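You operate a simulated robot arm through the tools that you are given. There is no shell and no other tool.

You are at the controls of a simulated two-armed robot. One attempt, no reset.

TASK
Fetch the webbing roll with the smallest size on its label from the packing table and set it on the teal flat case. Then fetch the teal strap and set it on the top of the narrow bench. Then take the plant pot on the white desk and put it away on the top of the wall shelf. Then press the hopper button two times. Then stack the green tin from the packing table on top of the grey tin. Then fetch the clip from the packing table and set it on top of the box there. Then put two of the spools from the packing table on the top of the sideboard. Do these in the order given. Set down upright: spool.

The check looks at the end state, three seconds after you hand in, the way a careful person would. Anything else that was tipped, shoved, dropped, spilled or broken makes it a failure.

THE ROBOT
Two 7-joint arms with fingered hands on one trunk, on a base that drives. Base frame: it is fixed to the floor where the robot stands at the start and does not move with it; the origin is under the middle of the robot, x ahead of it, y to its left, z up; the surface under the hand at the start is at about z = 800. Lengths are in mm, angles in rad, forces in N, time in s.
The left shoulder is at the start at [184, 170, 1017], the right one opposite. With the tool pointing down near the work surface each hand reaches from about 460 to 880 mm from the robot's upright axis, wherever it stands, measured 20 degrees to its own side. Places, roughly: box [750, -750, 750]; clip (3x4x3 cm) [700, -300, 800]; hopper button [-6200, 4300, 900]; plant pot (8x7x7 cm) [-8600, 2900, 800]; spool (6x6x6 cm) [700, -1300, 800]; spool (6x6x7 cm) [800, -1200, 800]; teal flat case (18x21x3 cm) [900, 400, 800]; teal strap [-8000, 4000, 750]; tin [750, -500, 750]; top of the narrow bench [-5900, 4300, 700]; top of the sideboard [900, 1400, 600]; top of the wall shelf (12x68 cm) [-6960, 4440, 820]; webbing roll [750, 250, 750]. Payload 4 kg a hand.
The tool frame of a hand sits at the grasp point between the pads (the TCP): z along the fingers, y along the line on which they close. The tips reach 26 mm beyond it. The gripper opens to 132 mm. The gripper's body begins 73 mm behind the TCP. The gripper is a hand of 4 fingers: y runs from the thumb to the fingers, the wrist lies at [0, 0, -224] in the tool frame.
Orientation is told as [roll, pitch, yaw] about the base's x, y, z axes, in that order, counted from this pose: with the fingers straight down and closing along the base's y, the tool's x points along the base's -x, its y along +y and its z along -z.

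THE INTERFACE
- The arms move only by the tool drive_tool. It takes "left_series", "right_series" or both (then of equal length, played together; a hand with none holds still); each is a list that holds one entry, the list of rows, each a list of 6 numbers: the turn, a rotation vector about the tool's x, y, z in rad, then the shift along the tool's x, y, z in m. In form: [[[ax, ay, az, dx, dy, dz], ...]]. A call has 1 to 20 rows; each row is the pose to reach, as a shift and turn from the pose commanded when the call began, along the tool's axes at that moment. A row lasts 0.2 s, in which the tool goes at most 50 mm and 0.15 rad; a call with a longer step from one row to the next is refused whole. Where a pose cannot be reached the arm comes as near as it can. A force on the tool above 40 N (or 10 N above the force at the start of the call, whichever is more), or a blocked arm, ends the call early, and 0.2 s more pass. In this call time passes only in rows, and 0.2 s behind the last. The reply holds the time, the measured pose of the TCP, the force on the tool along the base axes, the opening and the grip force, in the units named above and with some noise, with the torque about the TCP (base axes, N m) and any sound that the robot's microphone picked up.
- Cameras (640 x 400 px; columns grow to the right, rows downward): "scene" is now at [315.6, -38.4, 1187.5]; the picture's right is [-0.43, -0.90, 0.00], its down [-0.48, 0.23, -0.85] and it looks along [0.76, -0.36, -0.53] (base axes); focal length 214 px, centre (320, 200). "left" rides on the left gripper at [-73, 6, -94] in its tool frame; the picture's right is [-0.08, -1.00, 0.00], its down [0.79, -0.06, -0.62] and it looks along [0.61, -0.05, 0.79] (tool axes); focal length 230 px, centre (320, 200). "right" rides on the right gripper at [73, 6, -93] in its tool frame; the picture's right is [-0.08, 1.00, 0.00], its down [-0.79, -0.06, -0.62] and it looks along [-0.61, -0.05, 0.79] (tool axes); focal length 230 px, centre (320, 200).
- grab_frame(camera): a new picture of that camera. It takes no simulated time.
- move_column(by): slides the trunk up (or, below 0, down) by that many mm; the arms and the scene camera ride with it, the base frame stays. It gives what a move gives, with no picture.
- roll_base(legs): drives the robot by 1 to 6 legs, each [ahead, left, turn to the left] in mm, mm and rad, along the robot's own axes; the way and the turn of a leg run together, so that a leg with both is an arc; at most 1500 mm and 3.142 rad a leg. The arms and the cameras ride along, it lands a little off, and it stops where it bumps. It gives what a move gives.
- set_fingers(finger1, finger2, finger3, thumb_bend, hand): sets how far each is bent, from 0 (flat) to 1 (curled in); at 0.3 the hand is open as for a grip, at 0.7 the pads meet at the TCP. One left out holds its place. A second passes; each finger stops where it meets its share of the squeeze, and holds until it gets a number again. It is the only way to open and close the hand. It gives what a move gives, with no picture; readings hold the bend of each and the force on the fingers (four entries, about 0 where the hand has none), thumb and palm.
- pan_tilt(pan, tilt): turns the head with the scene camera to pan (to the left, within 1.396 rad either way) and tilt (down, from -0.506 to 1.204), counted from straight ahead of the robot. It gives what a move gives.
- measure_at(camera, pixels): there is no depth. For up to 12 entries [column, row, z] of the newest picture of that camera ("zoom" is the newest enlarged one), the place [x, y] in the base frame at which the ray of that pixel passes the height z, good to about 2 mm. It takes no simulated time.
- inspect(camera, box): a new picture of the part [left, top, right, bottom] of that camera's present view, enlarged. It takes no simulated time.
- close_job(): hands the job in; it is judged then, once.

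Unless the task says otherwise, let go and move clear before handing in.

The tools are called by a JSON object that holds its "method" and its "body". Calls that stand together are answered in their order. drive_tool: Moves the arms, as the interface text tells. Its arguments: {"type":"object","properties":{"left_series":{"type":"array","items":{"type":"array","items":{"type":"array","items":{"type":"number"}}}},"right_series":{"type":"array","items":{"type":"array","items":{"type":"array","items":{"type":"number"}}}}},"required":[]} The other tools are called the same way: move_column (by) slides the trunk up or down; set_fingers (finger1, finger2, finger3, thumb_bend, hand) moves the fingers one by one; roll_base (legs) drives the base; pan_tilt (pan, tilt) turns the head that bears the scene camera; grab_frame (camera) takes a picture; measure_at (camera, pixels) gives the place at which the rays of pixels pass given heights; inspect (camera, box) takes an enlarged picture of a part of a camera's view; close_job () hands the job in.

At the start:

```text
time: 0.0
left_ee_pos: [529.6, 22.9, 1109.9]
left_tool_rot: [0.0, 0.0, 0.0]
left_wrist_force: [0.0, 0.4, -0.1]
left_wrist_torque: [0.04, -0.03, 0.01]
left_opening: 131.8
left_grasp_force: 0.1
left_shape: jaw
left_bend: [0.3, 0.3, 0.3, 0.3]
left_finger forces: [0.1, 0.0, 0.1, 0.1, 0.0, 0.0]
right_ee_pos: [463.3, -443.9, 1143.2]
right_tool_rot: [0.024, 0.0, -0.023]
right_wrist_force: [-0.4, 0.6, 0.2]
right_wrist_torque: [0.0, 0.02, 0.0]
right_opening: 132.2
right_grasp_force: 0.1
right_shape: jaw
right_bend: [0.3, 0.3, 0.3, 0.3]
right_finger forces: [0.0, 0.0, 0.1, 0.0, 0.0, 0.0]
trunk travel left (down, up): [-40.0, 311.0]
robot x, y, heading: [2.0, 2.8, 0.004]
head pan, tilt: [-0.442, 0.562]
```

scene: 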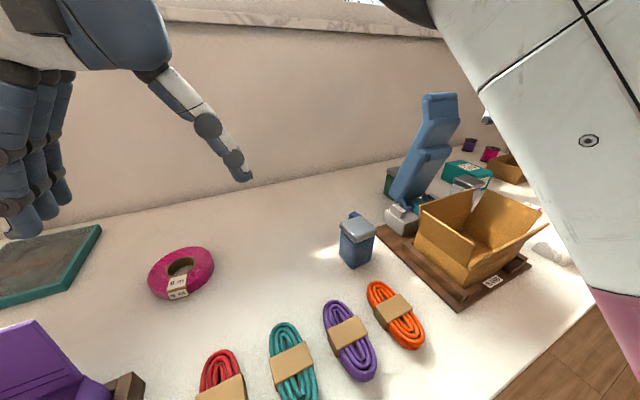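
right: 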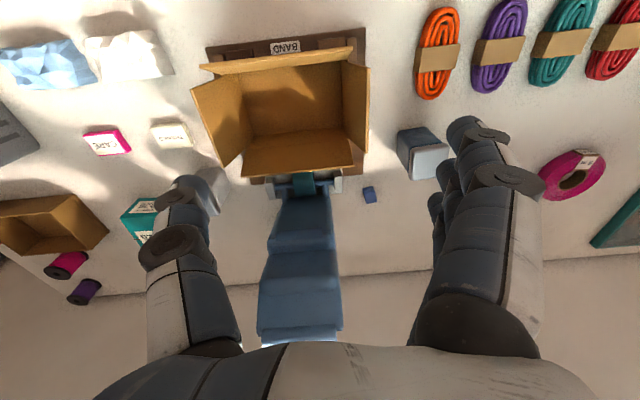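
left: 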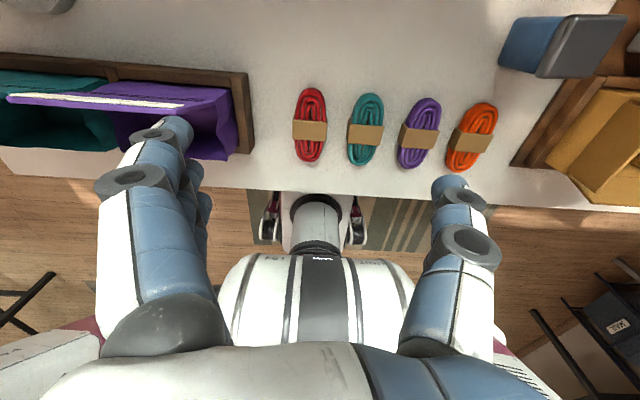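

The scene picture shows a pink webbing roll near (180, 270) with a label and a teal case at (40, 260); other rolls may be hidden. I'll look around with the head first.

{"method": "pan_tilt", "body": {"pan": 0.4, "tilt": 0.6}}

{"method": "grab_frame", "body": {"camera": "scene"}}

```text
time: 1.2
left_ee_pos: [529.8, 22.8, 1109.6]
left_tool_rot: [0.0, 0.0, 0.001]
left_wrist_force: [0.1, 0.0, -0.1]
left_wrist_torque: [0.0, -0.02, 0.01]
left_opening: 131.8
left_grasp_force: 0.1
left_shape: jaw
left_bend: [0.3, 0.3, 0.3, 0.3]
left_finger forces: [0.0, 0.0, 0.0, 0.0, 0.1, 0.0]
right_ee_pos: [461.7, -444.4, 1141.8]
right_tool_rot: [0.031, 0.0, -0.026]
right_wrist_force: [0.3, -0.7, 0.2]
right_wrist_torque: [0.02, 0.02, 0.02]
right_opening: 132.2
right_grasp_force: 0.1
right_shape: jaw
right_bend: [0.3, 0.3, 0.3, 0.3]
right_finger forces: [0.0, 0.0, 0.0, 0.0, 0.0, 0.1]
trunk travel left (down, up): [-40.0, 311.0]
robot x, y, heading: [-2.3, 0.5, -0.0]
head pan, tilt: [0.4, 0.6]
```

```text
taken
```

scene: 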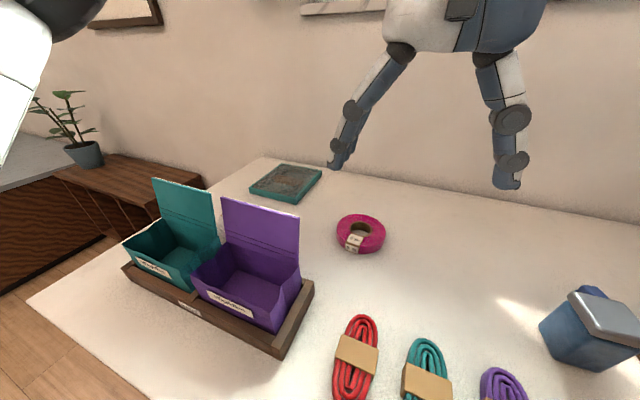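

Only one pink roll at (360, 234) shows on this side. I'll look to the other side and enlarge.

{"method": "inspect", "body": {"camera": "scene", "box": [240, 150, 440, 275]}}

{"method": "pan_tilt", "body": {"pan": -0.9, "tilt": 0.5}}

{"method": "grab_frame", "body": {"camera": "scene"}}

{"method": "inspect", "body": {"camera": "right", "box": [0, 0, 220, 320]}}

{"method": "inspect", "body": {"camera": "right", "box": [360, 100, 640, 260]}}

```text
3.20 times, centred on (340, 212) of scene
```

zoom: 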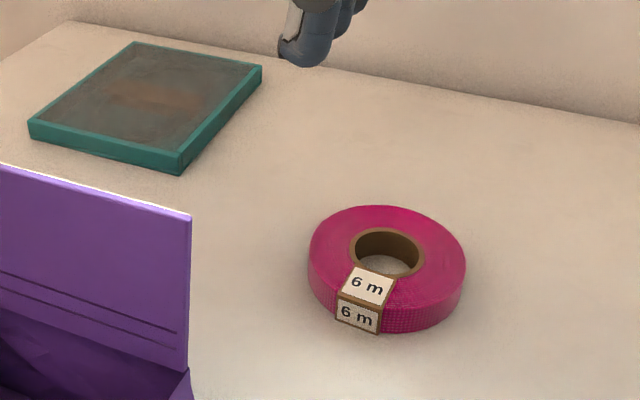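

```text
time: 2.6
left_ee_pos: [531.3, 23.4, 1108.8]
left_tool_rot: [-0.001, 0.0, 0.001]
left_wrist_force: [0.0, 0.3, -0.6]
left_wrist_torque: [0.0, -0.02, 0.0]
left_opening: 131.8
left_grasp_force: 0.1
left_shape: jaw
left_bend: [0.3, 0.3, 0.3, 0.3]
left_finger forces: [0.1, 0.1, 0.0, 0.0, 0.1, 0.0]
right_ee_pos: [461.5, -445.6, 1142.1]
right_tool_rot: [0.03, 0.0, -0.028]
right_wrist_force: [-0.2, 0.4, -0.1]
right_wrist_torque: [0.0, 0.0, 0.01]
right_opening: 132.0
right_grasp_force: 0.1
right_shape: jaw
right_bend: [0.3, 0.3, 0.3, 0.3]
right_finger forces: [0.0, 0.0, 0.0, 0.0, 0.1, 0.1]
trunk travel left (down, up): [-40.0, 311.0]
robot x, y, heading: [-0.7, -3.1, 0.0]
head pan, tilt: [-0.901, 0.499]
```

```text
taken
```

scene: 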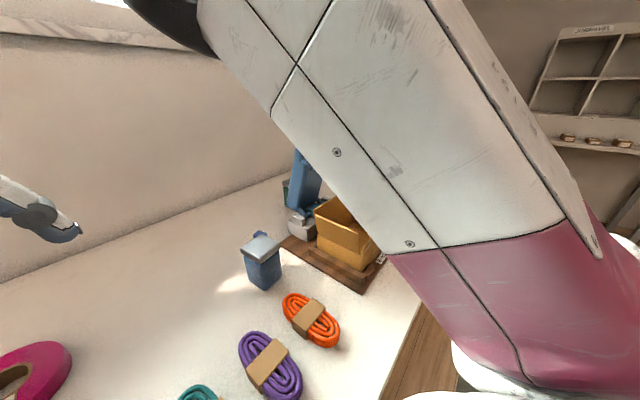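

```text
1.25 times, centred on (110, 160) of right
```

zoom: 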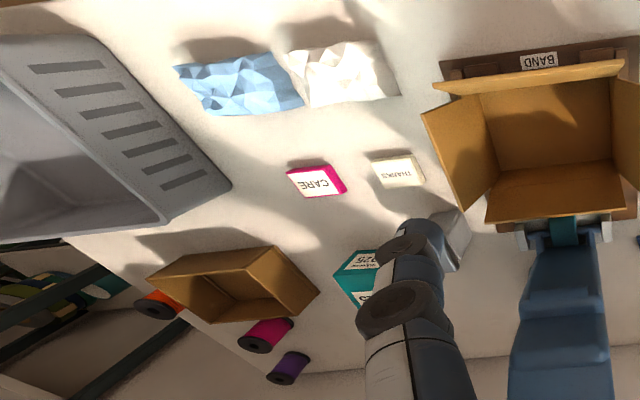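

```text
2.29 times, centred on (500, 180) of right
```

zoom: 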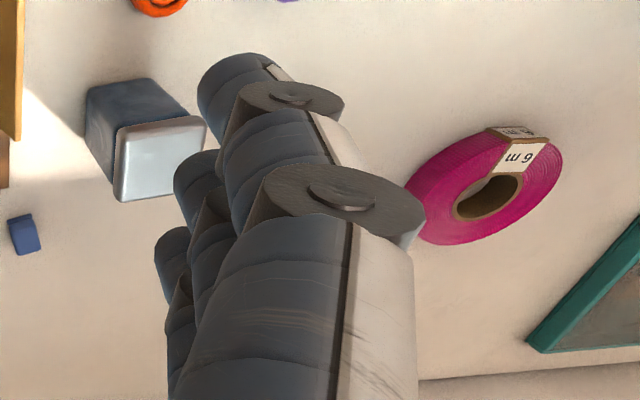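

The pink roll reads "6 m". I'll check the rest of the table for other rolls before deciding.

{"method": "pan_tilt", "body": {"pan": 0.0, "tilt": 0.75}}

{"method": "grab_frame", "body": {"camera": "scene"}}

{"method": "pan_tilt", "body": {"pan": 0.8, "tilt": 0.5}}

{"method": "grab_frame", "body": {"camera": "scene"}}

{"method": "grab_frame", "body": {"camera": "left"}}

```text
time: 3.8
left_ee_pos: [531.7, 23.6, 1109.4]
left_tool_rot: [0.0, 0.0, 0.001]
left_wrist_force: [-0.1, -0.2, -0.1]
left_wrist_torque: [-0.02, 0.0, 0.0]
left_opening: 131.7
left_grasp_force: 0.0
left_shape: jaw
left_bend: [0.3, 0.3, 0.3, 0.3]
left_finger forces: [0.0, 0.0, 0.1, 0.0, 0.0, 0.0]
right_ee_pos: [461.6, -445.3, 1141.8]
right_tool_rot: [0.032, 0.001, -0.029]
right_wrist_force: [-0.5, -0.2, -0.1]
right_wrist_torque: [0.01, 0.0, -0.01]
right_opening: 132.0
right_grasp_force: 0.0
right_shape: jaw
right_bend: [0.3, 0.3, 0.3, 0.3]
right_finger forces: [0.1, 0.0, 0.1, 0.0, 0.0, 0.1]
trunk travel left (down, up): [-40.0, 311.0]
robot x, y, heading: [-1.9, 1.5, -0.0]
head pan, tilt: [0.0, 0.75]
```

```text
taken
```

scene: 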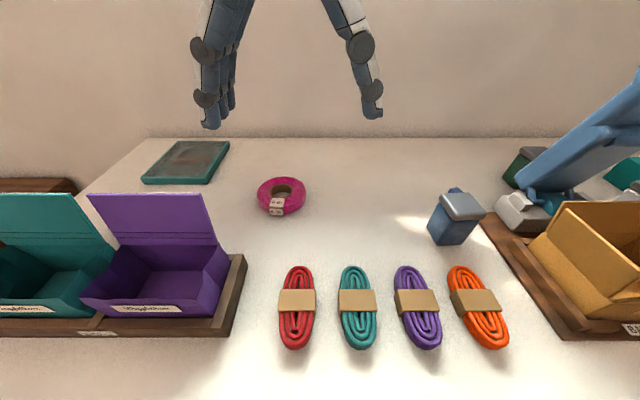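

```text
time: 5.0
left_ee_pos: [530.7, 24.1, 1109.2]
left_tool_rot: [0.001, 0.0, 0.001]
left_wrist_force: [-0.3, 0.2, 0.0]
left_wrist_torque: [0.0, 0.02, -0.02]
left_opening: 131.8
left_grasp_force: 0.0
left_shape: jaw
left_bend: [0.3, 0.3, 0.3, 0.3]
left_finger forces: [0.0, 0.0, 0.1, 0.0, 0.1, 0.0]
right_ee_pos: [461.6, -445.4, 1142.1]
right_tool_rot: [0.03, 0.0, -0.029]
right_wrist_force: [-0.2, -0.1, -0.3]
right_wrist_torque: [-0.03, 0.0, 0.02]
right_opening: 132.0
right_grasp_force: 0.0
right_shape: jaw
right_bend: [0.3, 0.3, 0.3, 0.3]
right_finger forces: [0.0, 0.0, 0.0, 0.0, 0.0, 0.1]
trunk travel left (down, up): [-40.0, 311.0]
robot x, y, heading: [-0.1, 3.2, 0.0]
head pan, tilt: [0.799, 0.499]
```

```text
taken
```

scene: 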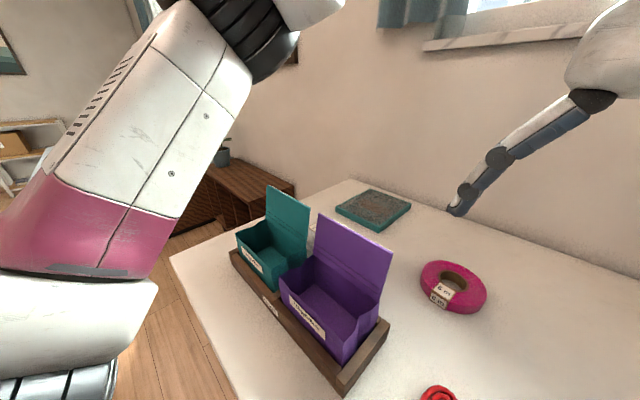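

```text
taken
```

left: 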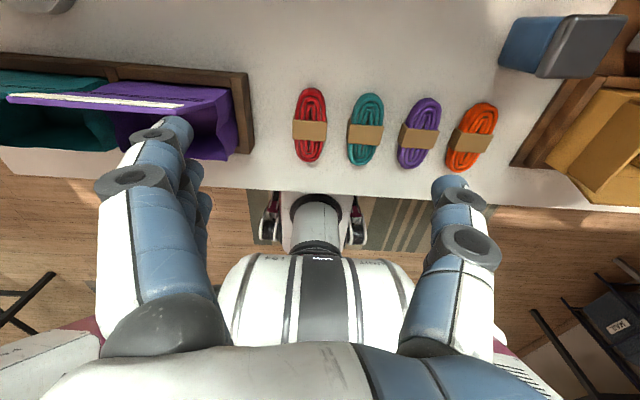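

I'll raise the trunk for a better overview to be sure that no other roll is hidden behind the lids or box.

{"method": "move_column", "body": {"by": 300}}

{"method": "pan_tilt", "body": {"pan": 0.5, "tilt": 0.8}}

{"method": "grab_frame", "body": {"camera": "scene"}}

{"method": "grab_frame", "body": {"camera": "right"}}

{"method": "pan_tilt", "body": {"pan": -0.5, "tilt": 0.8}}

{"method": "grab_frame", "body": {"camera": "scene"}}

```text
time: 8.0
left_ee_pos: [531.6, 25.2, 1408.9]
left_tool_rot: [0.0, 0.001, -0.001]
left_wrist_force: [0.1, -0.8, 0.1]
left_wrist_torque: [0.03, 0.01, 0.03]
left_opening: 131.8
left_grasp_force: 0.0
left_shape: jaw
left_bend: [0.3, 0.3, 0.3, 0.3]
left_finger forces: [0.0, 0.0, 0.1, 0.0, 0.1, 0.0]
right_ee_pos: [463.0, -442.8, 1443.7]
right_tool_rot: [0.024, 0.001, -0.023]
right_wrist_force: [-0.4, -0.5, -0.6]
right_wrist_torque: [0.02, 0.0, 0.0]
right_opening: 131.7
right_grasp_force: 0.0
right_shape: jaw
right_bend: [0.3, 0.3, 0.3, 0.3]
right_finger forces: [0.0, 0.0, 0.0, 0.1, 0.0, 0.0]
trunk travel left (down, up): [-340.0, 11.0]
robot x, y, heading: [2.0, 0.3, -0.004]
head pan, tilt: [0.799, 0.499]
```

```text
time: 8.8
left_ee_pos: [530.5, 23.6, 1409.3]
left_tool_rot: [-0.001, 0.0, 0.002]
left_wrist_force: [0.0, 0.3, -0.2]
left_wrist_torque: [0.0, -0.01, 0.03]
left_opening: 131.9
left_grasp_force: 0.0
left_shape: jaw
left_bend: [0.3, 0.3, 0.3, 0.3]
left_finger forces: [0.0, 0.1, 0.0, 0.1, 0.0, 0.0]
right_ee_pos: [462.5, -441.9, 1443.2]
right_tool_rot: [0.025, -0.001, -0.022]
right_wrist_force: [-1.1, -0.4, -0.2]
right_wrist_torque: [0.0, -0.04, -0.01]
right_opening: 131.5
right_grasp_force: 0.1
right_shape: jaw
right_bend: [0.3, 0.3, 0.3, 0.3]
right_finger forces: [0.1, 0.0, 0.0, 0.1, 0.0, 0.0]
trunk travel left (down, up): [-340.0, 11.0]
robot x, y, heading: [2.6, 1.3, 0.004]
head pan, tilt: [0.499, 0.799]
```

```text
taken
```

scene: 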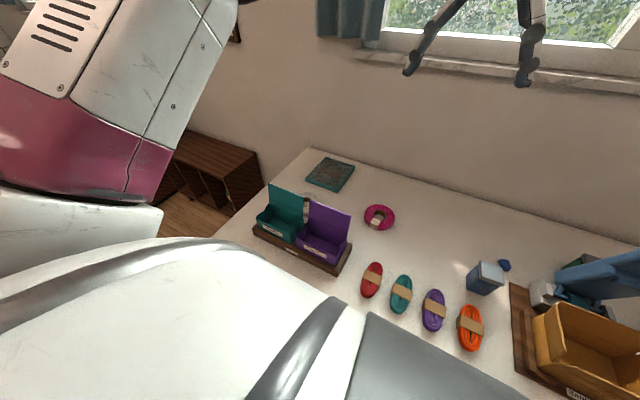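

```text
taken
```

right: 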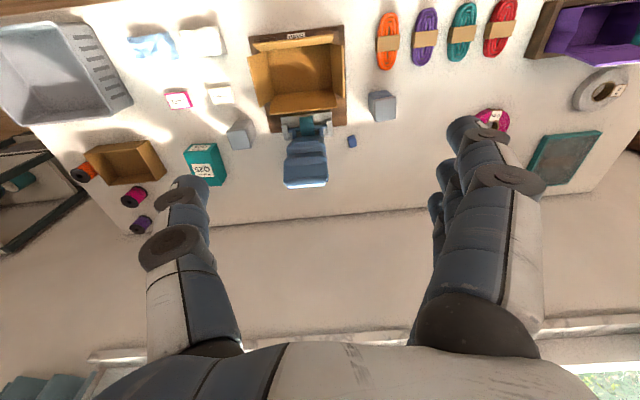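

```text
time: 10.0
left_ee_pos: [531.0, 24.4, 1409.2]
left_tool_rot: [0.001, 0.0, 0.0]
left_wrist_force: [-0.1, 0.1, -0.3]
left_wrist_torque: [-0.04, 0.0, -0.03]
left_opening: 131.8
left_grasp_force: 0.0
left_shape: jaw
left_bend: [0.3, 0.3, 0.3, 0.3]
left_finger forces: [0.1, 0.0, 0.0, 0.1, 0.0, 0.0]
right_ee_pos: [462.8, -443.0, 1442.0]
right_tool_rot: [0.025, 0.001, -0.024]
right_wrist_force: [0.4, -0.8, -0.7]
right_wrist_torque: [-0.01, -0.01, -0.03]
right_opening: 132.0
right_grasp_force: 0.0
right_shape: jaw
right_bend: [0.3, 0.3, 0.3, 0.3]
right_finger forces: [0.0, 0.0, 0.1, 0.0, 0.1, 0.0]
trunk travel left (down, up): [-340.0, 11.0]
robot x, y, heading: [-0.7, -2.8, 0.001]
head pan, tilt: [-0.499, 0.799]
```

```text
taken
```

scene: 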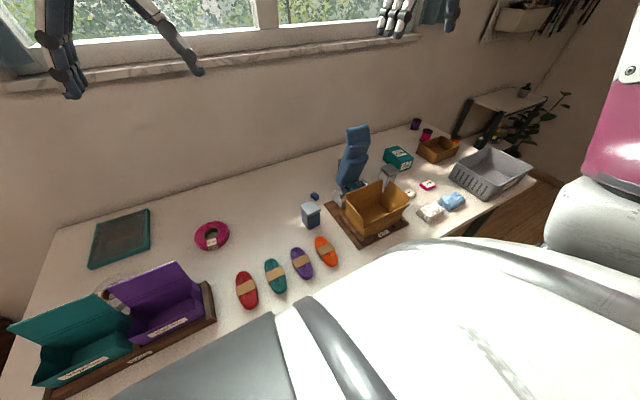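

A grey-white roll hides behind the bins: right camera at (600, 90). I'll read its label.

{"method": "inspect", "body": {"camera": "right", "box": [560, 50, 640, 130]}}

{"method": "inspect", "body": {"camera": "scene", "box": [60, 200, 260, 325]}}

{"method": "inspect", "body": {"camera": "right", "box": [440, 90, 540, 153]}}

```text
5.00 times, centred on (600, 90) of right
```

zoom: 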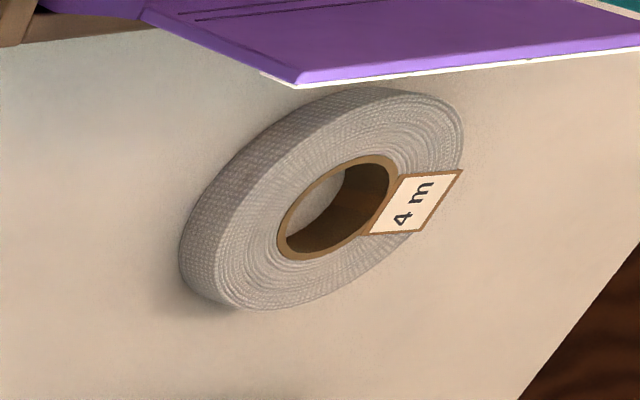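

```text
3.20 times, centred on (160, 262) of scene
```

zoom: 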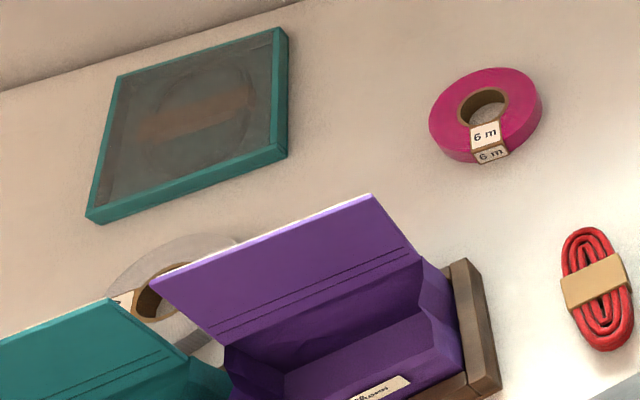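

```text
6.35 times, centred on (490, 122) of right
```

zoom: 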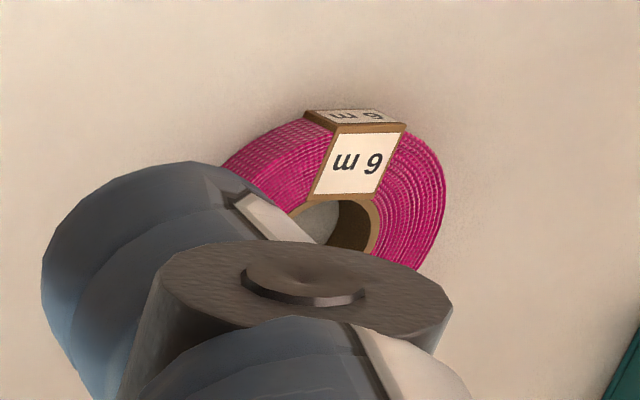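

The grey roll reads "4 m", less than the pink roll's "6 m". I'll measure positions and check the rest of the table for further rolls.

{"method": "measure_at", "body": {"camera": "right", "pixels": [[600, 92, 800], [600, 92, 830], [492, 120, 800], [352, 141, 800], [530, 185, 800], [600, 133, 800], [567, 181, 800], [568, 138, 800], [380, 105, 830], [240, 135, 830], [135, 197, 830], [140, 225, 830]]}}

{"method": "inspect", "body": {"camera": "right", "box": [0, 0, 260, 260]}}

{"method": "inspect", "body": {"camera": "scene", "box": [300, 90, 560, 250]}}

```text
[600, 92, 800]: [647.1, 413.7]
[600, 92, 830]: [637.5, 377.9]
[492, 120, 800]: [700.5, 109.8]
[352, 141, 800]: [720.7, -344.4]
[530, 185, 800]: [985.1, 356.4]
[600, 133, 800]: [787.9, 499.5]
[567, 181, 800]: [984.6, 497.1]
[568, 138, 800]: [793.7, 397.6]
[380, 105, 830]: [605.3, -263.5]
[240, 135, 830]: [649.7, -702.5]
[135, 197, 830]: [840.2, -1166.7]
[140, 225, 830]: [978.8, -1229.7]
```

```text
1.54 times, centred on (130, 130) of right
```

zoom: 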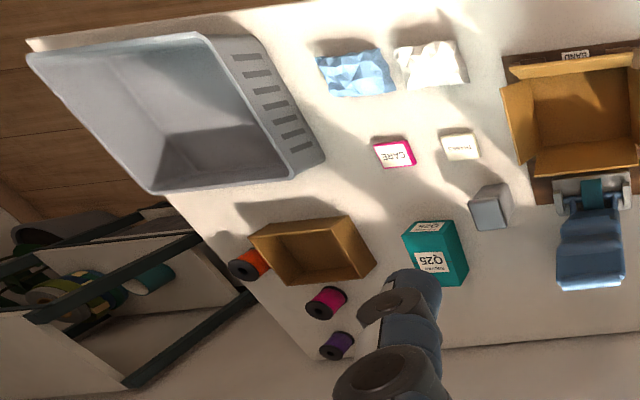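

```text
2.46 times, centred on (430, 170) of scene
```

zoom: 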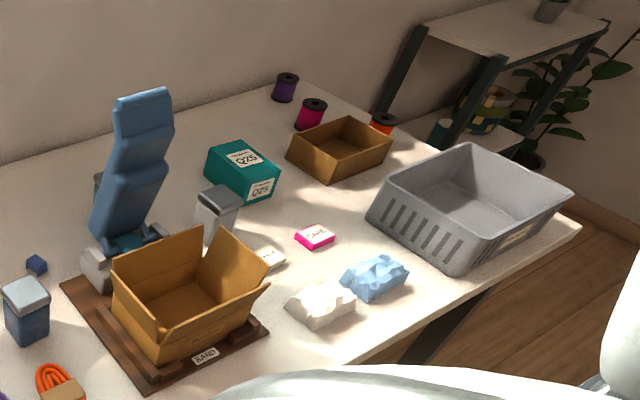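

The table seems to hold two rolls (pink 6 m, grey 4 m). I'll take the left hand's view now and check left part of the table for anything behind the teal lid.

{"method": "grab_frame", "body": {"camera": "left"}}

{"method": "pan_tilt", "body": {"pan": 0.2, "tilt": 0.9}}

{"method": "grab_frame", "body": {"camera": "scene"}}

```text
taken
```

left: 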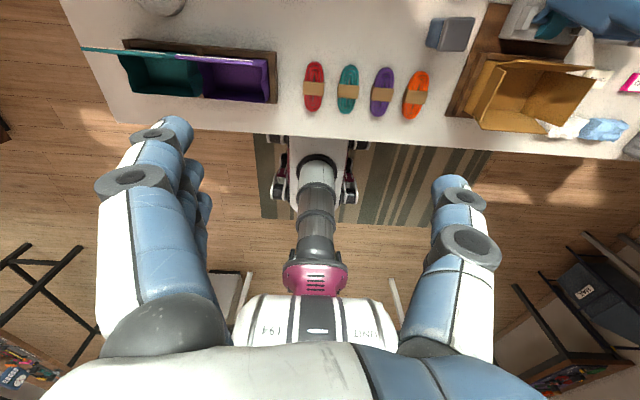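

```text
time: 11.1
left_ee_pos: [531.2, 24.0, 1408.3]
left_tool_rot: [0.0, 0.001, -0.001]
left_wrist_force: [-0.4, 0.8, 0.1]
left_wrist_torque: [-0.01, -0.01, 0.01]
left_opening: 131.8
left_grasp_force: 0.1
left_shape: jaw
left_bend: [0.3, 0.3, 0.3, 0.3]
left_finger forces: [0.1, 0.0, 0.0, 0.0, 0.0, 0.1]
right_ee_pos: [462.4, -443.7, 1442.9]
right_tool_rot: [0.025, 0.0, -0.021]
right_wrist_force: [0.0, 1.3, 0.2]
right_wrist_torque: [-0.01, 0.0, 0.01]
right_opening: 132.0
right_grasp_force: 0.0
right_shape: jaw
right_bend: [0.3, 0.3, 0.3, 0.3]
right_finger forces: [0.0, 0.0, 0.1, 0.0, 0.0, 0.0]
trunk travel left (down, up): [-340.0, 11.0]
robot x, y, heading: [-0.7, 3.6, -0.006]
head pan, tilt: [0.201, 0.901]
```

```text
taken
```

scene: 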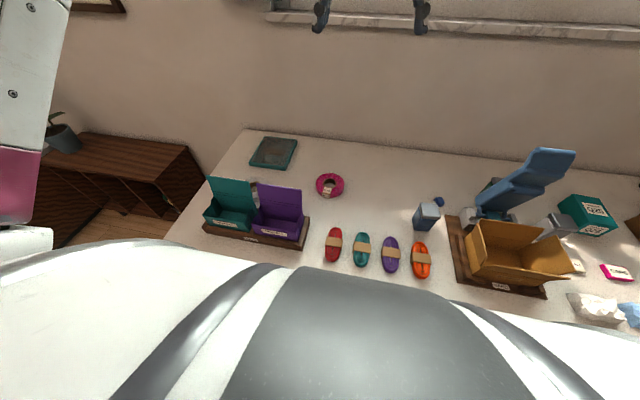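

I'll measure table edges and objects from these two views.

{"method": "measure_at", "body": {"camera": "left", "pixels": [[320, 136, 790], [120, 122, 790], [600, 158, 790], [62, 0, 790], [320, 185, 0], [270, 220, 0], [128, 45, 800], [275, 50, 800], [275, 100, 800]]}}

{"method": "measure_at", "body": {"camera": "scene", "pixels": [[249, 130, 790], [163, 243, 790], [250, 165, 800], [300, 140, 820], [287, 170, 820], [331, 185, 820], [302, 188, 950], [260, 188, 950], [212, 178, 950], [437, 203, 810], [190, 147, 600], [75, 135, 600]]}}

```text
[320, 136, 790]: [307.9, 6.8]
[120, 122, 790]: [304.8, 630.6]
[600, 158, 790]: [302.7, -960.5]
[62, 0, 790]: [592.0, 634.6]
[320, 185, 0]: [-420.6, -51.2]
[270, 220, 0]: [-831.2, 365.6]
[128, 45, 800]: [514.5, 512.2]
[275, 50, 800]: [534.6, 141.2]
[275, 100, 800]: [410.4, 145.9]
```

```text
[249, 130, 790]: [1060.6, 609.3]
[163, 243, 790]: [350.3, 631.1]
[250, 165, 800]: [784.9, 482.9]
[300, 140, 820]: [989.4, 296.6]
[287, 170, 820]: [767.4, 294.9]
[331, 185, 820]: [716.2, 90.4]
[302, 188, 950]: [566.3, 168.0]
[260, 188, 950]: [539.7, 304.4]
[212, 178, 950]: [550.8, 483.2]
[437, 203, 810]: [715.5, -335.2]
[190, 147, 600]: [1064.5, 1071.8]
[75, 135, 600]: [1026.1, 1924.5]
```

I'll triangulate the case and roll heights using enlarged views from both cameras.

{"method": "inspect", "body": {"camera": "right", "box": [510, 50, 640, 200]}}

{"method": "inspect", "body": {"camera": "scene", "box": [190, 120, 350, 250]}}

```text
2.67 times, centred on (575, 125) of right
```

zoom: 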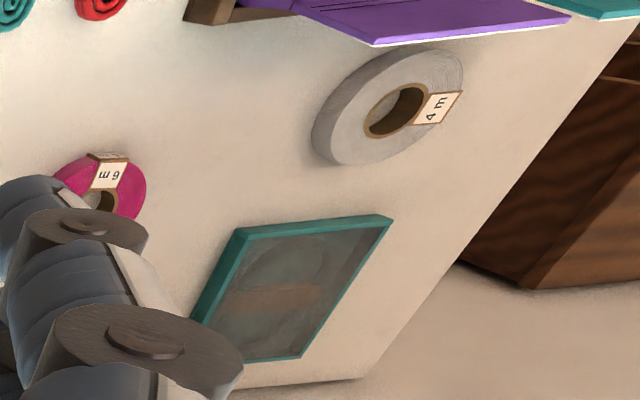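

```text
3.08 times, centred on (270, 185) of scene
```

zoom: 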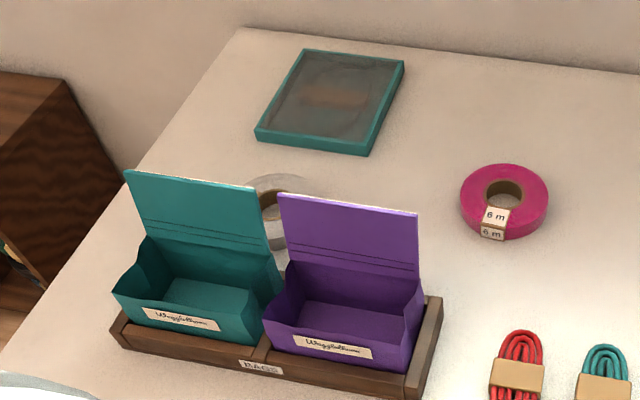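

I'll measure case and roll points in the scene zoom, then repeat for the right camera.

{"method": "measure_at", "body": {"camera": "zoom", "pixels": [[303, 50, 800], [303, 50, 840], [404, 62, 800], [404, 62, 840], [368, 157, 760], [368, 157, 800], [255, 141, 760], [255, 141, 800], [515, 238, 800], [505, 185, 830], [286, 205, 830], [280, 176, 830]]}}

{"method": "inspect", "body": {"camera": "right", "box": [510, 50, 640, 200]}}

{"method": "measure_at", "body": {"camera": "zoom", "pixels": [[303, 358, 800], [303, 358, 840], [392, 217, 800], [392, 217, 840], [237, 228, 800], [237, 228, 840], [396, 110, 800], [396, 110, 840], [330, 163, 800], [314, 145, 800], [440, 108, 830], [450, 50, 830]]}}

```text
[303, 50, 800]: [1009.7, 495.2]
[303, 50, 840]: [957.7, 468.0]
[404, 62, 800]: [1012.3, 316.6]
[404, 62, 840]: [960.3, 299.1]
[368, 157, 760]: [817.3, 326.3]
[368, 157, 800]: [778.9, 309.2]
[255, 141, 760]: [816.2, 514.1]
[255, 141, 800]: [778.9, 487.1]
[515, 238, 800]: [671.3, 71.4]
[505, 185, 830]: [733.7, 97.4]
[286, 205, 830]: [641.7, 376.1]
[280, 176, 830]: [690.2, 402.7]
```

```text
2.67 times, centred on (575, 125) of right
```

zoom: 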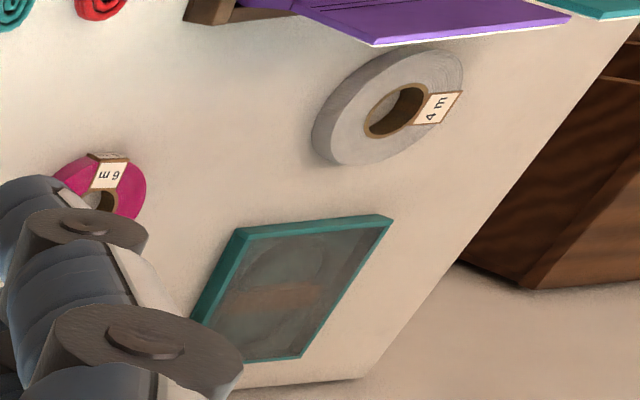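

```text
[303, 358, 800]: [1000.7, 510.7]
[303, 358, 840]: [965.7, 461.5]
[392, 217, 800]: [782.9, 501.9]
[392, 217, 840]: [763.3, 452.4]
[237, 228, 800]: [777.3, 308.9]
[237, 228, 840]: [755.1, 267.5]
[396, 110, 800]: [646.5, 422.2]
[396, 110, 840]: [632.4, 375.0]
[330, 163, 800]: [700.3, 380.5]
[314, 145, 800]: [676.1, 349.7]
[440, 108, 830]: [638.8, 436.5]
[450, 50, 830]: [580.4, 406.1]
```

The case top comes out at z≈823 with centre about (880, 395), and the grey roll's hole centre near (636, 387). I'll drive closer, a bit left and ahead, with the arms still high, then lower the trunk.

{"method": "roll_base", "body": {"legs": [[0, 200, 0], [100, 0, 0]]}}

{"method": "pan_tilt", "body": {"pan": 0.3, "tilt": 0.9}}

{"method": "grab_frame", "body": {"camera": "scene"}}

{"method": "grab_frame", "body": {"camera": "left"}}

```text
time: 14.2
left_ee_pos: [630.9, 225.3, 1410.0]
left_tool_rot: [-0.001, -0.001, 0.004]
left_wrist_force: [-1.4, 0.0, -0.1]
left_wrist_torque: [0.02, 0.02, 0.0]
left_opening: 131.8
left_grasp_force: 0.0
left_shape: jaw
left_bend: [0.3, 0.3, 0.3, 0.3]
left_finger forces: [0.1, 0.1, 0.1, 0.0, 0.1, 0.0]
right_ee_pos: [563.6, -241.0, 1443.3]
right_tool_rot: [0.025, 0.001, -0.02]
right_wrist_force: [-0.2, -0.6, 0.4]
right_wrist_torque: [0.0, -0.02, -0.02]
right_opening: 131.7
right_grasp_force: 0.1
right_shape: jaw
right_bend: [0.3, 0.3, 0.3, 0.3]
right_finger forces: [0.1, 0.0, 0.0, 0.0, 0.1, 0.0]
trunk travel left (down, up): [-340.0, 11.0]
robot x, y, heading: [103.9, 200.6, 0.001]
head pan, tilt: [0.201, 0.901]
```

```text
time: 14.9
left_ee_pos: [632.3, 225.5, 1409.3]
left_tool_rot: [0.0, 0.001, 0.003]
left_wrist_force: [0.0, -0.2, 0.0]
left_wrist_torque: [0.0, -0.01, 0.01]
left_opening: 131.8
left_grasp_force: 0.1
left_shape: jaw
left_bend: [0.3, 0.3, 0.3, 0.3]
left_finger forces: [0.0, 0.0, 0.0, 0.0, 0.1, 0.0]
right_ee_pos: [565.1, -241.1, 1443.6]
right_tool_rot: [0.026, 0.0, -0.021]
right_wrist_force: [0.0, -0.1, 0.0]
right_wrist_torque: [0.04, 0.03, -0.03]
right_opening: 131.7
right_grasp_force: 0.1
right_shape: jaw
right_bend: [0.3, 0.3, 0.3, 0.3]
right_finger forces: [0.1, 0.0, 0.0, 0.0, 0.0, 0.0]
trunk travel left (down, up): [-340.0, 11.0]
robot x, y, heading: [100.3, 202.2, -0.001]
head pan, tilt: [0.3, 0.901]
```

```text
taken
```

scene: 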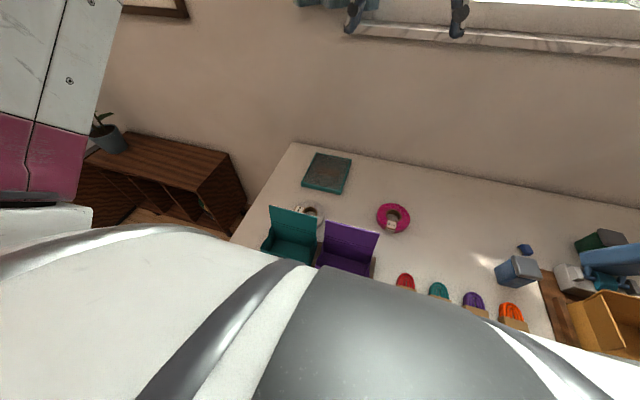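

```text
taken
```

left: 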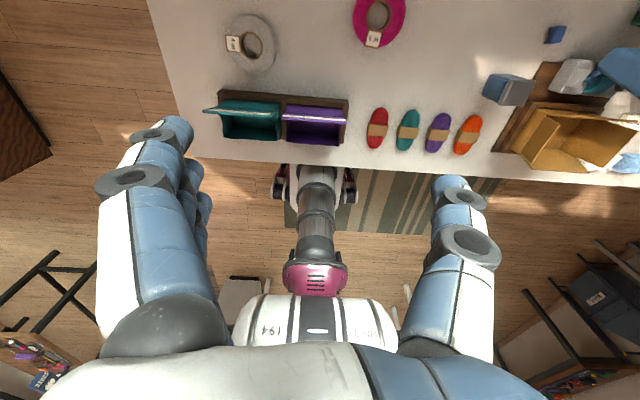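

The left camera now shows the grey roll at (251, 43) clearly, and only two rolls exist. I'll enlarge it and measure.

{"method": "inspect", "body": {"camera": "left", "box": [190, 0, 360, 140]}}

```text
2.86 times, centred on (275, 70) of left
```

zoom: 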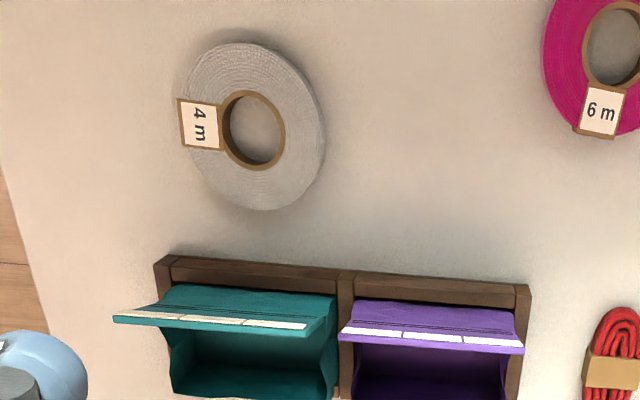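

{"method": "measure_at", "body": {"camera": "zoom", "pixels": [[221, 130, 828], [285, 133, 828], [252, 90, 828], [257, 170, 828], [186, 100, 828], [321, 140, 828], [235, 43, 828], [265, 205, 828], [112, 317, 940], [308, 330, 940], [340, 338, 940], [524, 350, 940]]}}

```text
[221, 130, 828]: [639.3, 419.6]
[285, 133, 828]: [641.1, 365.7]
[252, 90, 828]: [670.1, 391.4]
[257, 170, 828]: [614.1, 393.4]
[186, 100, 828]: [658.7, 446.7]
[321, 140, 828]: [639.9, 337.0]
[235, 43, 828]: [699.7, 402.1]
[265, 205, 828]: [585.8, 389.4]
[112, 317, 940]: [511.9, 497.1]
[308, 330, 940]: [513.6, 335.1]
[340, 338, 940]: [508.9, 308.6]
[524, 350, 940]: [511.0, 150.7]
```

Grey roll: hole centre about (642, 392), outer diameter ≈114 mm, hole ≈55 mm. I'll lower the trunk, half-close the left hand to a ring-pinch opening and view it.

{"method": "move_column", "body": {"by": -300}}

{"method": "set_fingers", "body": {"hand": "left", "finger1": 0.5, "finger2": 0.5, "finger3": 0.5, "thumb_bend": 0.5}}

{"method": "grab_frame", "body": {"camera": "left"}}

```text
time: 17.9
left_ee_pos: [631.4, 224.9, 1110.4]
left_tool_rot: [0.0, -0.004, 0.003]
left_wrist_force: [-0.2, -0.9, 0.1]
left_wrist_torque: [0.01, -0.04, 0.0]
left_opening: 131.9
left_grasp_force: 0.3
left_shape: jaw
left_bend: [0.3, 0.3, 0.3, 0.3]
left_finger forces: [0.0, 0.1, 0.0, 0.0, 0.1, 0.0]
right_ee_pos: [562.3, -243.9, 1143.1]
right_tool_rot: [0.032, -0.004, -0.026]
right_wrist_force: [-0.6, -0.1, 0.0]
right_wrist_torque: [-0.03, -0.01, 0.01]
right_opening: 131.9
right_grasp_force: 0.0
right_shape: jaw
right_bend: [0.3, 0.3, 0.3, 0.3]
right_finger forces: [0.0, 0.0, 0.0, 0.1, 0.1, 0.0]
trunk travel left (down, up): [-40.0, 311.0]
robot x, y, heading: [97.3, 202.3, 0.004]
head pan, tilt: [0.3, 0.901]
```

```text
time: 18.9
left_ee_pos: [631.2, 225.3, 1109.7]
left_tool_rot: [0.0, 0.0, 0.001]
left_wrist_force: [-0.4, 0.0, -0.3]
left_wrist_torque: [-0.02, 0.02, -0.02]
left_opening: 71.8
left_grasp_force: 0.1
left_shape: fingers
left_bend: [0.5, 0.5, 0.5, 0.5]
left_finger forces: [0.0, 0.1, 0.0, 0.1, 0.1, 0.1]
right_ee_pos: [562.9, -244.2, 1142.8]
right_tool_rot: [0.031, 0.002, -0.028]
right_wrist_force: [-0.2, 0.4, 0.0]
right_wrist_torque: [0.02, 0.01, 0.0]
right_opening: 131.9
right_grasp_force: 0.0
right_shape: jaw
right_bend: [0.3, 0.3, 0.3, 0.3]
right_finger forces: [0.0, 0.0, 0.0, 0.1, 0.0, 0.0]
trunk travel left (down, up): [-40.0, 311.0]
robot x, y, heading: [97.5, 201.6, 0.002]
head pan, tilt: [0.3, 0.901]
```

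```text
taken
```

left: 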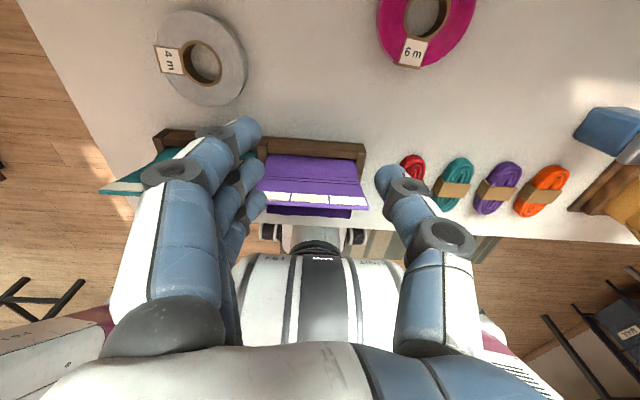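

Opening is 72 mm at bend 0.5, good for straddling the ring wall. Now I move the left hand above the ring's far-left wall with yaw −0.8, at TCP z≈960.

{"method": "drive_tool", "body": {"left_series": [[[0, 0, 0.1333, -0.0068, 0.0328, 0.025], [0, 0, 0.2667, -0.0137, 0.0657, 0.05], [0, 0, 0.4, -0.0205, 0.0985, 0.075], [0, 0, 0.5333, -0.0273, 0.1313, 0.1], [0, 0, 0.6667, -0.0342, 0.1642, 0.125], [0, 0, 0.8, -0.041, 0.197, 0.15]]]}}

{"method": "grab_frame", "body": {"camera": "left"}}

{"method": "grab_frame", "body": {"camera": "scene"}}

```text
time: 20.3
left_ee_pos: [670.8, 420.6, 961.1]
left_tool_rot: [0.001, 0.0, -0.803]
left_wrist_force: [0.1, -0.6, 0.0]
left_wrist_torque: [-0.02, -0.02, 0.0]
left_opening: 71.3
left_grasp_force: 0.0
left_shape: fingers
left_bend: [0.5, 0.5, 0.5, 0.5]
left_finger forces: [0.0, 0.0, 0.0, 0.0, 0.0, 0.0]
right_ee_pos: [563.2, -243.6, 1142.4]
right_tool_rot: [0.033, 0.0, -0.027]
right_wrist_force: [0.9, -0.4, -0.3]
right_wrist_torque: [-0.03, 0.0, 0.0]
right_opening: 131.9
right_grasp_force: 0.2
right_shape: jaw
right_bend: [0.3, 0.3, 0.3, 0.3]
right_finger forces: [0.0, 0.0, 0.0, 0.0, 0.0, 0.1]
trunk travel left (down, up): [-40.0, 311.0]
robot x, y, heading: [98.0, 202.6, 0.003]
head pan, tilt: [0.3, 0.901]
```

```text
taken
```

left: 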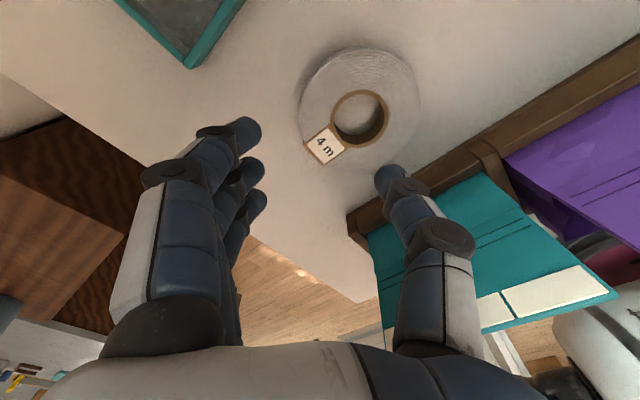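

```text
taken
```

scene: 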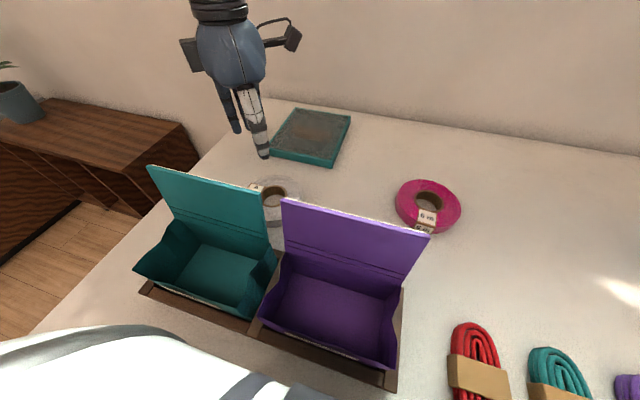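

I'll re-measure the roll's hole and rim from this closer view.

{"method": "measure_at", "body": {"camera": "left", "pixels": [[331, 118, 825], [389, 118, 825], [361, 90, 825], [358, 145, 825], [361, 48, 825], [420, 110, 825], [299, 95, 825], [375, 168, 825], [390, 180, 935], [245, 135, 935]]}}

{"method": "inspect", "body": {"camera": "left", "box": [280, 30, 440, 190]}}

```text
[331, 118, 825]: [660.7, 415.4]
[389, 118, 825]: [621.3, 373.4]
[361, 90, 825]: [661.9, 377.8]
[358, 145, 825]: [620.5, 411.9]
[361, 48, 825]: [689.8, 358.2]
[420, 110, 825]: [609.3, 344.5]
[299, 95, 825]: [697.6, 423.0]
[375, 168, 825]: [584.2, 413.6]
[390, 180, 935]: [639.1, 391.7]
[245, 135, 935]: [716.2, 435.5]
```

```text
2.50 times, centred on (360, 110) of left
```

zoom: 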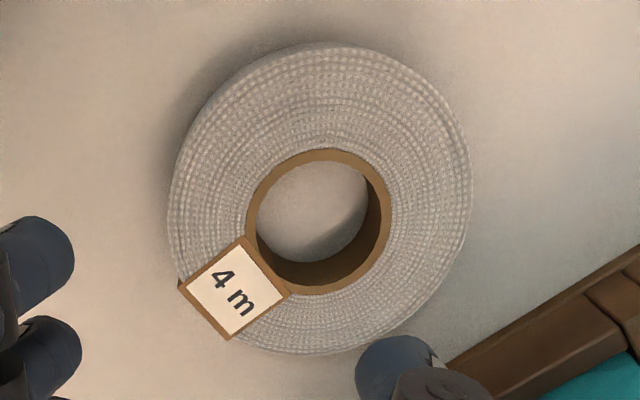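

Hole centre confirmed at (641, 394), so the TCP at (671, 421) straddles the wall. I'll descend to TCP z≈835.

{"method": "drive_tool", "body": {"left_series": [[[0, 0, 0, 0.002, 0.002, 0.03], [0, 0, 0, 0.002, 0.002, 0.06], [0, 0, 0, 0.002, 0.002, 0.09], [0, 0, 0, 0.002, 0.002, 0.11], [0, 0, 0, 0.002, 0.002, 0.125]]]}}

{"method": "inspect", "body": {"camera": "left", "box": [180, 60, 480, 260]}}

```text
time: 21.5
left_ee_pos: [672.5, 425.9, 835.1]
left_tool_rot: [0.001, 0.0, -0.8]
left_wrist_force: [-0.5, 0.5, -0.2]
left_wrist_torque: [0.01, 0.0, 0.03]
left_opening: 71.5
left_grasp_force: 0.1
left_shape: fingers
left_bend: [0.5, 0.5, 0.5, 0.5]
left_finger forces: [0.0, 0.1, 0.0, 0.0, 0.1, 0.1]
right_ee_pos: [562.9, -244.8, 1141.8]
right_tool_rot: [0.032, -0.001, -0.027]
right_wrist_force: [-0.4, -0.1, -0.4]
right_wrist_torque: [-0.01, 0.0, -0.02]
right_opening: 131.9
right_grasp_force: 0.1
right_shape: jaw
right_bend: [0.3, 0.3, 0.3, 0.3]
right_finger forces: [0.1, 0.0, 0.0, 0.1, 0.0, 0.1]
trunk travel left (down, up): [-40.0, 311.0]
robot x, y, heading: [102.2, 202.0, 0.001]
head pan, tilt: [0.3, 0.901]
```

```text
2.00 times, centred on (330, 160) of left
```

zoom: 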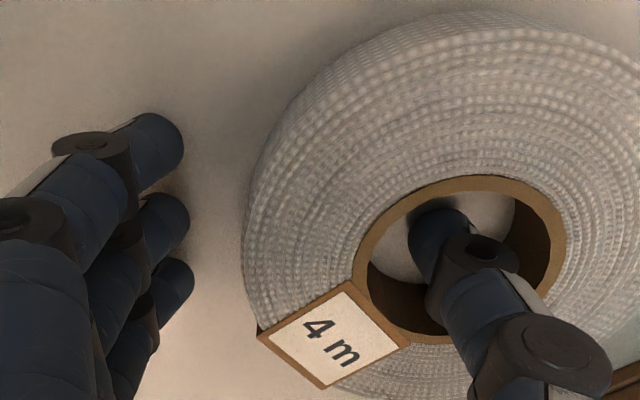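

The thumb is in the hole and the fingers are outside. I'll sink another 7 mm, then close.

{"method": "drive_tool", "body": {"left_series": [[[0, 0, 0, 0, 0, 0.004], [0, 0, 0, 0, 0, 0.008]]]}}

{"method": "set_fingers", "body": {"hand": "left", "finger1": 0.7, "finger2": 0.7, "finger3": 0.7, "thumb_bend": 0.7}}

{"method": "inspect", "body": {"camera": "left", "box": [180, 60, 480, 260]}}

```text
time: 22.3
left_ee_pos: [671.5, 425.4, 831.6]
left_tool_rot: [0.007, -0.013, -0.797]
left_wrist_force: [-1.2, 4.6, 31.8]
left_wrist_torque: [-0.6, 1.04, -0.18]
left_opening: 72.0
left_grasp_force: 16.0
left_shape: fingers
left_bend: [0.5, 0.5, 0.5, 0.51]
left_finger forces: [0.0, 0.1, 3.7, 0.0, 28.0, 0.0]
right_ee_pos: [559.6, -244.2, 1142.7]
right_tool_rot: [0.033, -0.004, -0.027]
right_wrist_force: [-0.4, 0.3, -0.6]
right_wrist_torque: [-0.03, -0.03, 0.0]
right_opening: 131.8
right_grasp_force: 0.0
right_shape: jaw
right_bend: [0.3, 0.3, 0.3, 0.3]
right_finger forces: [0.0, 0.0, 0.0, 0.1, 0.1, 0.1]
trunk travel left (down, up): [-40.0, 311.0]
robot x, y, heading: [99.8, 200.6, 0.001]
head pan, tilt: [0.3, 0.901]
stopped in row 2 (left hand): the force on the tool passed its limit at 43 N (the readings are from after the stop); the commanded pose is now the measured one
```

```text
time: 23.3
left_ee_pos: [672.3, 424.7, 831.2]
left_tool_rot: [0.006, -0.009, -0.798]
left_wrist_force: [-1.3, -5.7, 28.6]
left_wrist_torque: [-0.69, 0.72, 0.08]
left_opening: 33.8
left_grasp_force: 28.3
left_shape: fingers
left_bend: [0.65, 0.64, 0.65, 0.66]
left_finger forces: [3.4, 7.0, 3.9, 0.0, 42.0, 0.0]
right_ee_pos: [559.5, -245.5, 1143.5]
right_tool_rot: [0.032, -0.003, -0.027]
right_wrist_force: [0.3, 0.3, -0.2]
right_wrist_torque: [-0.01, 0.04, 0.01]
right_opening: 131.6
right_grasp_force: 0.0
right_shape: jaw
right_bend: [0.3, 0.3, 0.3, 0.3]
right_finger forces: [0.0, 0.0, 0.1, 0.0, 0.1, 0.0]
trunk travel left (down, up): [-40.0, 311.0]
robot x, y, heading: [99.0, 198.8, 0.0]
head pan, tilt: [0.3, 0.901]
```

```text
2.00 times, centred on (330, 160) of left
```

zoom: 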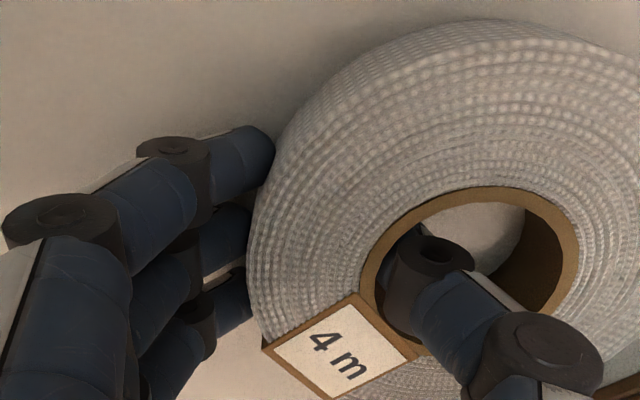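

Fingers closed on the wall (opening 34 mm, grip 28 N). I'll lift slowly and check the hold.

{"method": "drive_tool", "body": {"left_series": [[[0, 0, 0, 0, 0, -0.01], [0, 0, 0, 0, 0, -0.025], [0, 0, 0, 0, 0, -0.045], [0, 0, 0, 0, 0, -0.065], [0, 0, 0, 0, 0, -0.09]]]}}

{"method": "grab_frame", "body": {"camera": "left"}}

{"method": "grab_frame", "body": {"camera": "scene"}}

```text
time: 24.5
left_ee_pos: [672.9, 424.3, 917.8]
left_tool_rot: [0.004, -0.004, -0.799]
left_wrist_force: [-0.3, 0.4, -2.5]
left_wrist_torque: [0.06, -0.06, 0.0]
left_opening: 33.7
left_grasp_force: 13.5
left_shape: fingers
left_bend: [0.65, 0.64, 0.65, 0.65]
left_finger forces: [3.5, 5.9, 4.1, 0.0, 13.8, 0.0]
right_ee_pos: [562.2, -245.0, 1141.5]
right_tool_rot: [0.031, 0.001, -0.027]
right_wrist_force: [0.5, 0.5, -0.1]
right_wrist_torque: [-0.01, -0.02, 0.0]
right_opening: 132.0
right_grasp_force: 0.1
right_shape: jaw
right_bend: [0.3, 0.3, 0.3, 0.3]
right_finger forces: [0.0, 0.2, 0.0, 0.0, 0.1, 0.0]
trunk travel left (down, up): [-40.0, 311.0]
robot x, y, heading: [101.1, 200.8, 0.003]
head pan, tilt: [0.3, 0.901]
```

```text
taken
```

left: 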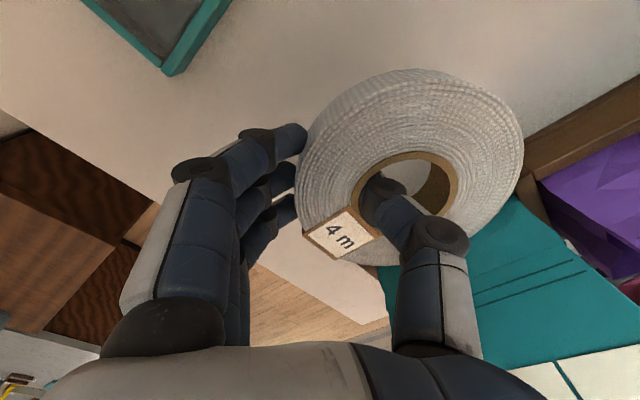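

```text
taken
```

scene: 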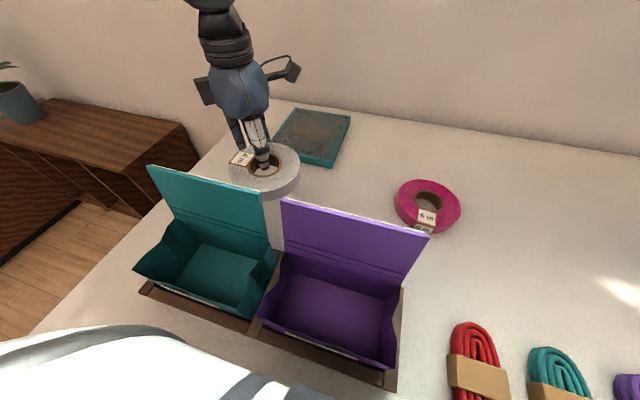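

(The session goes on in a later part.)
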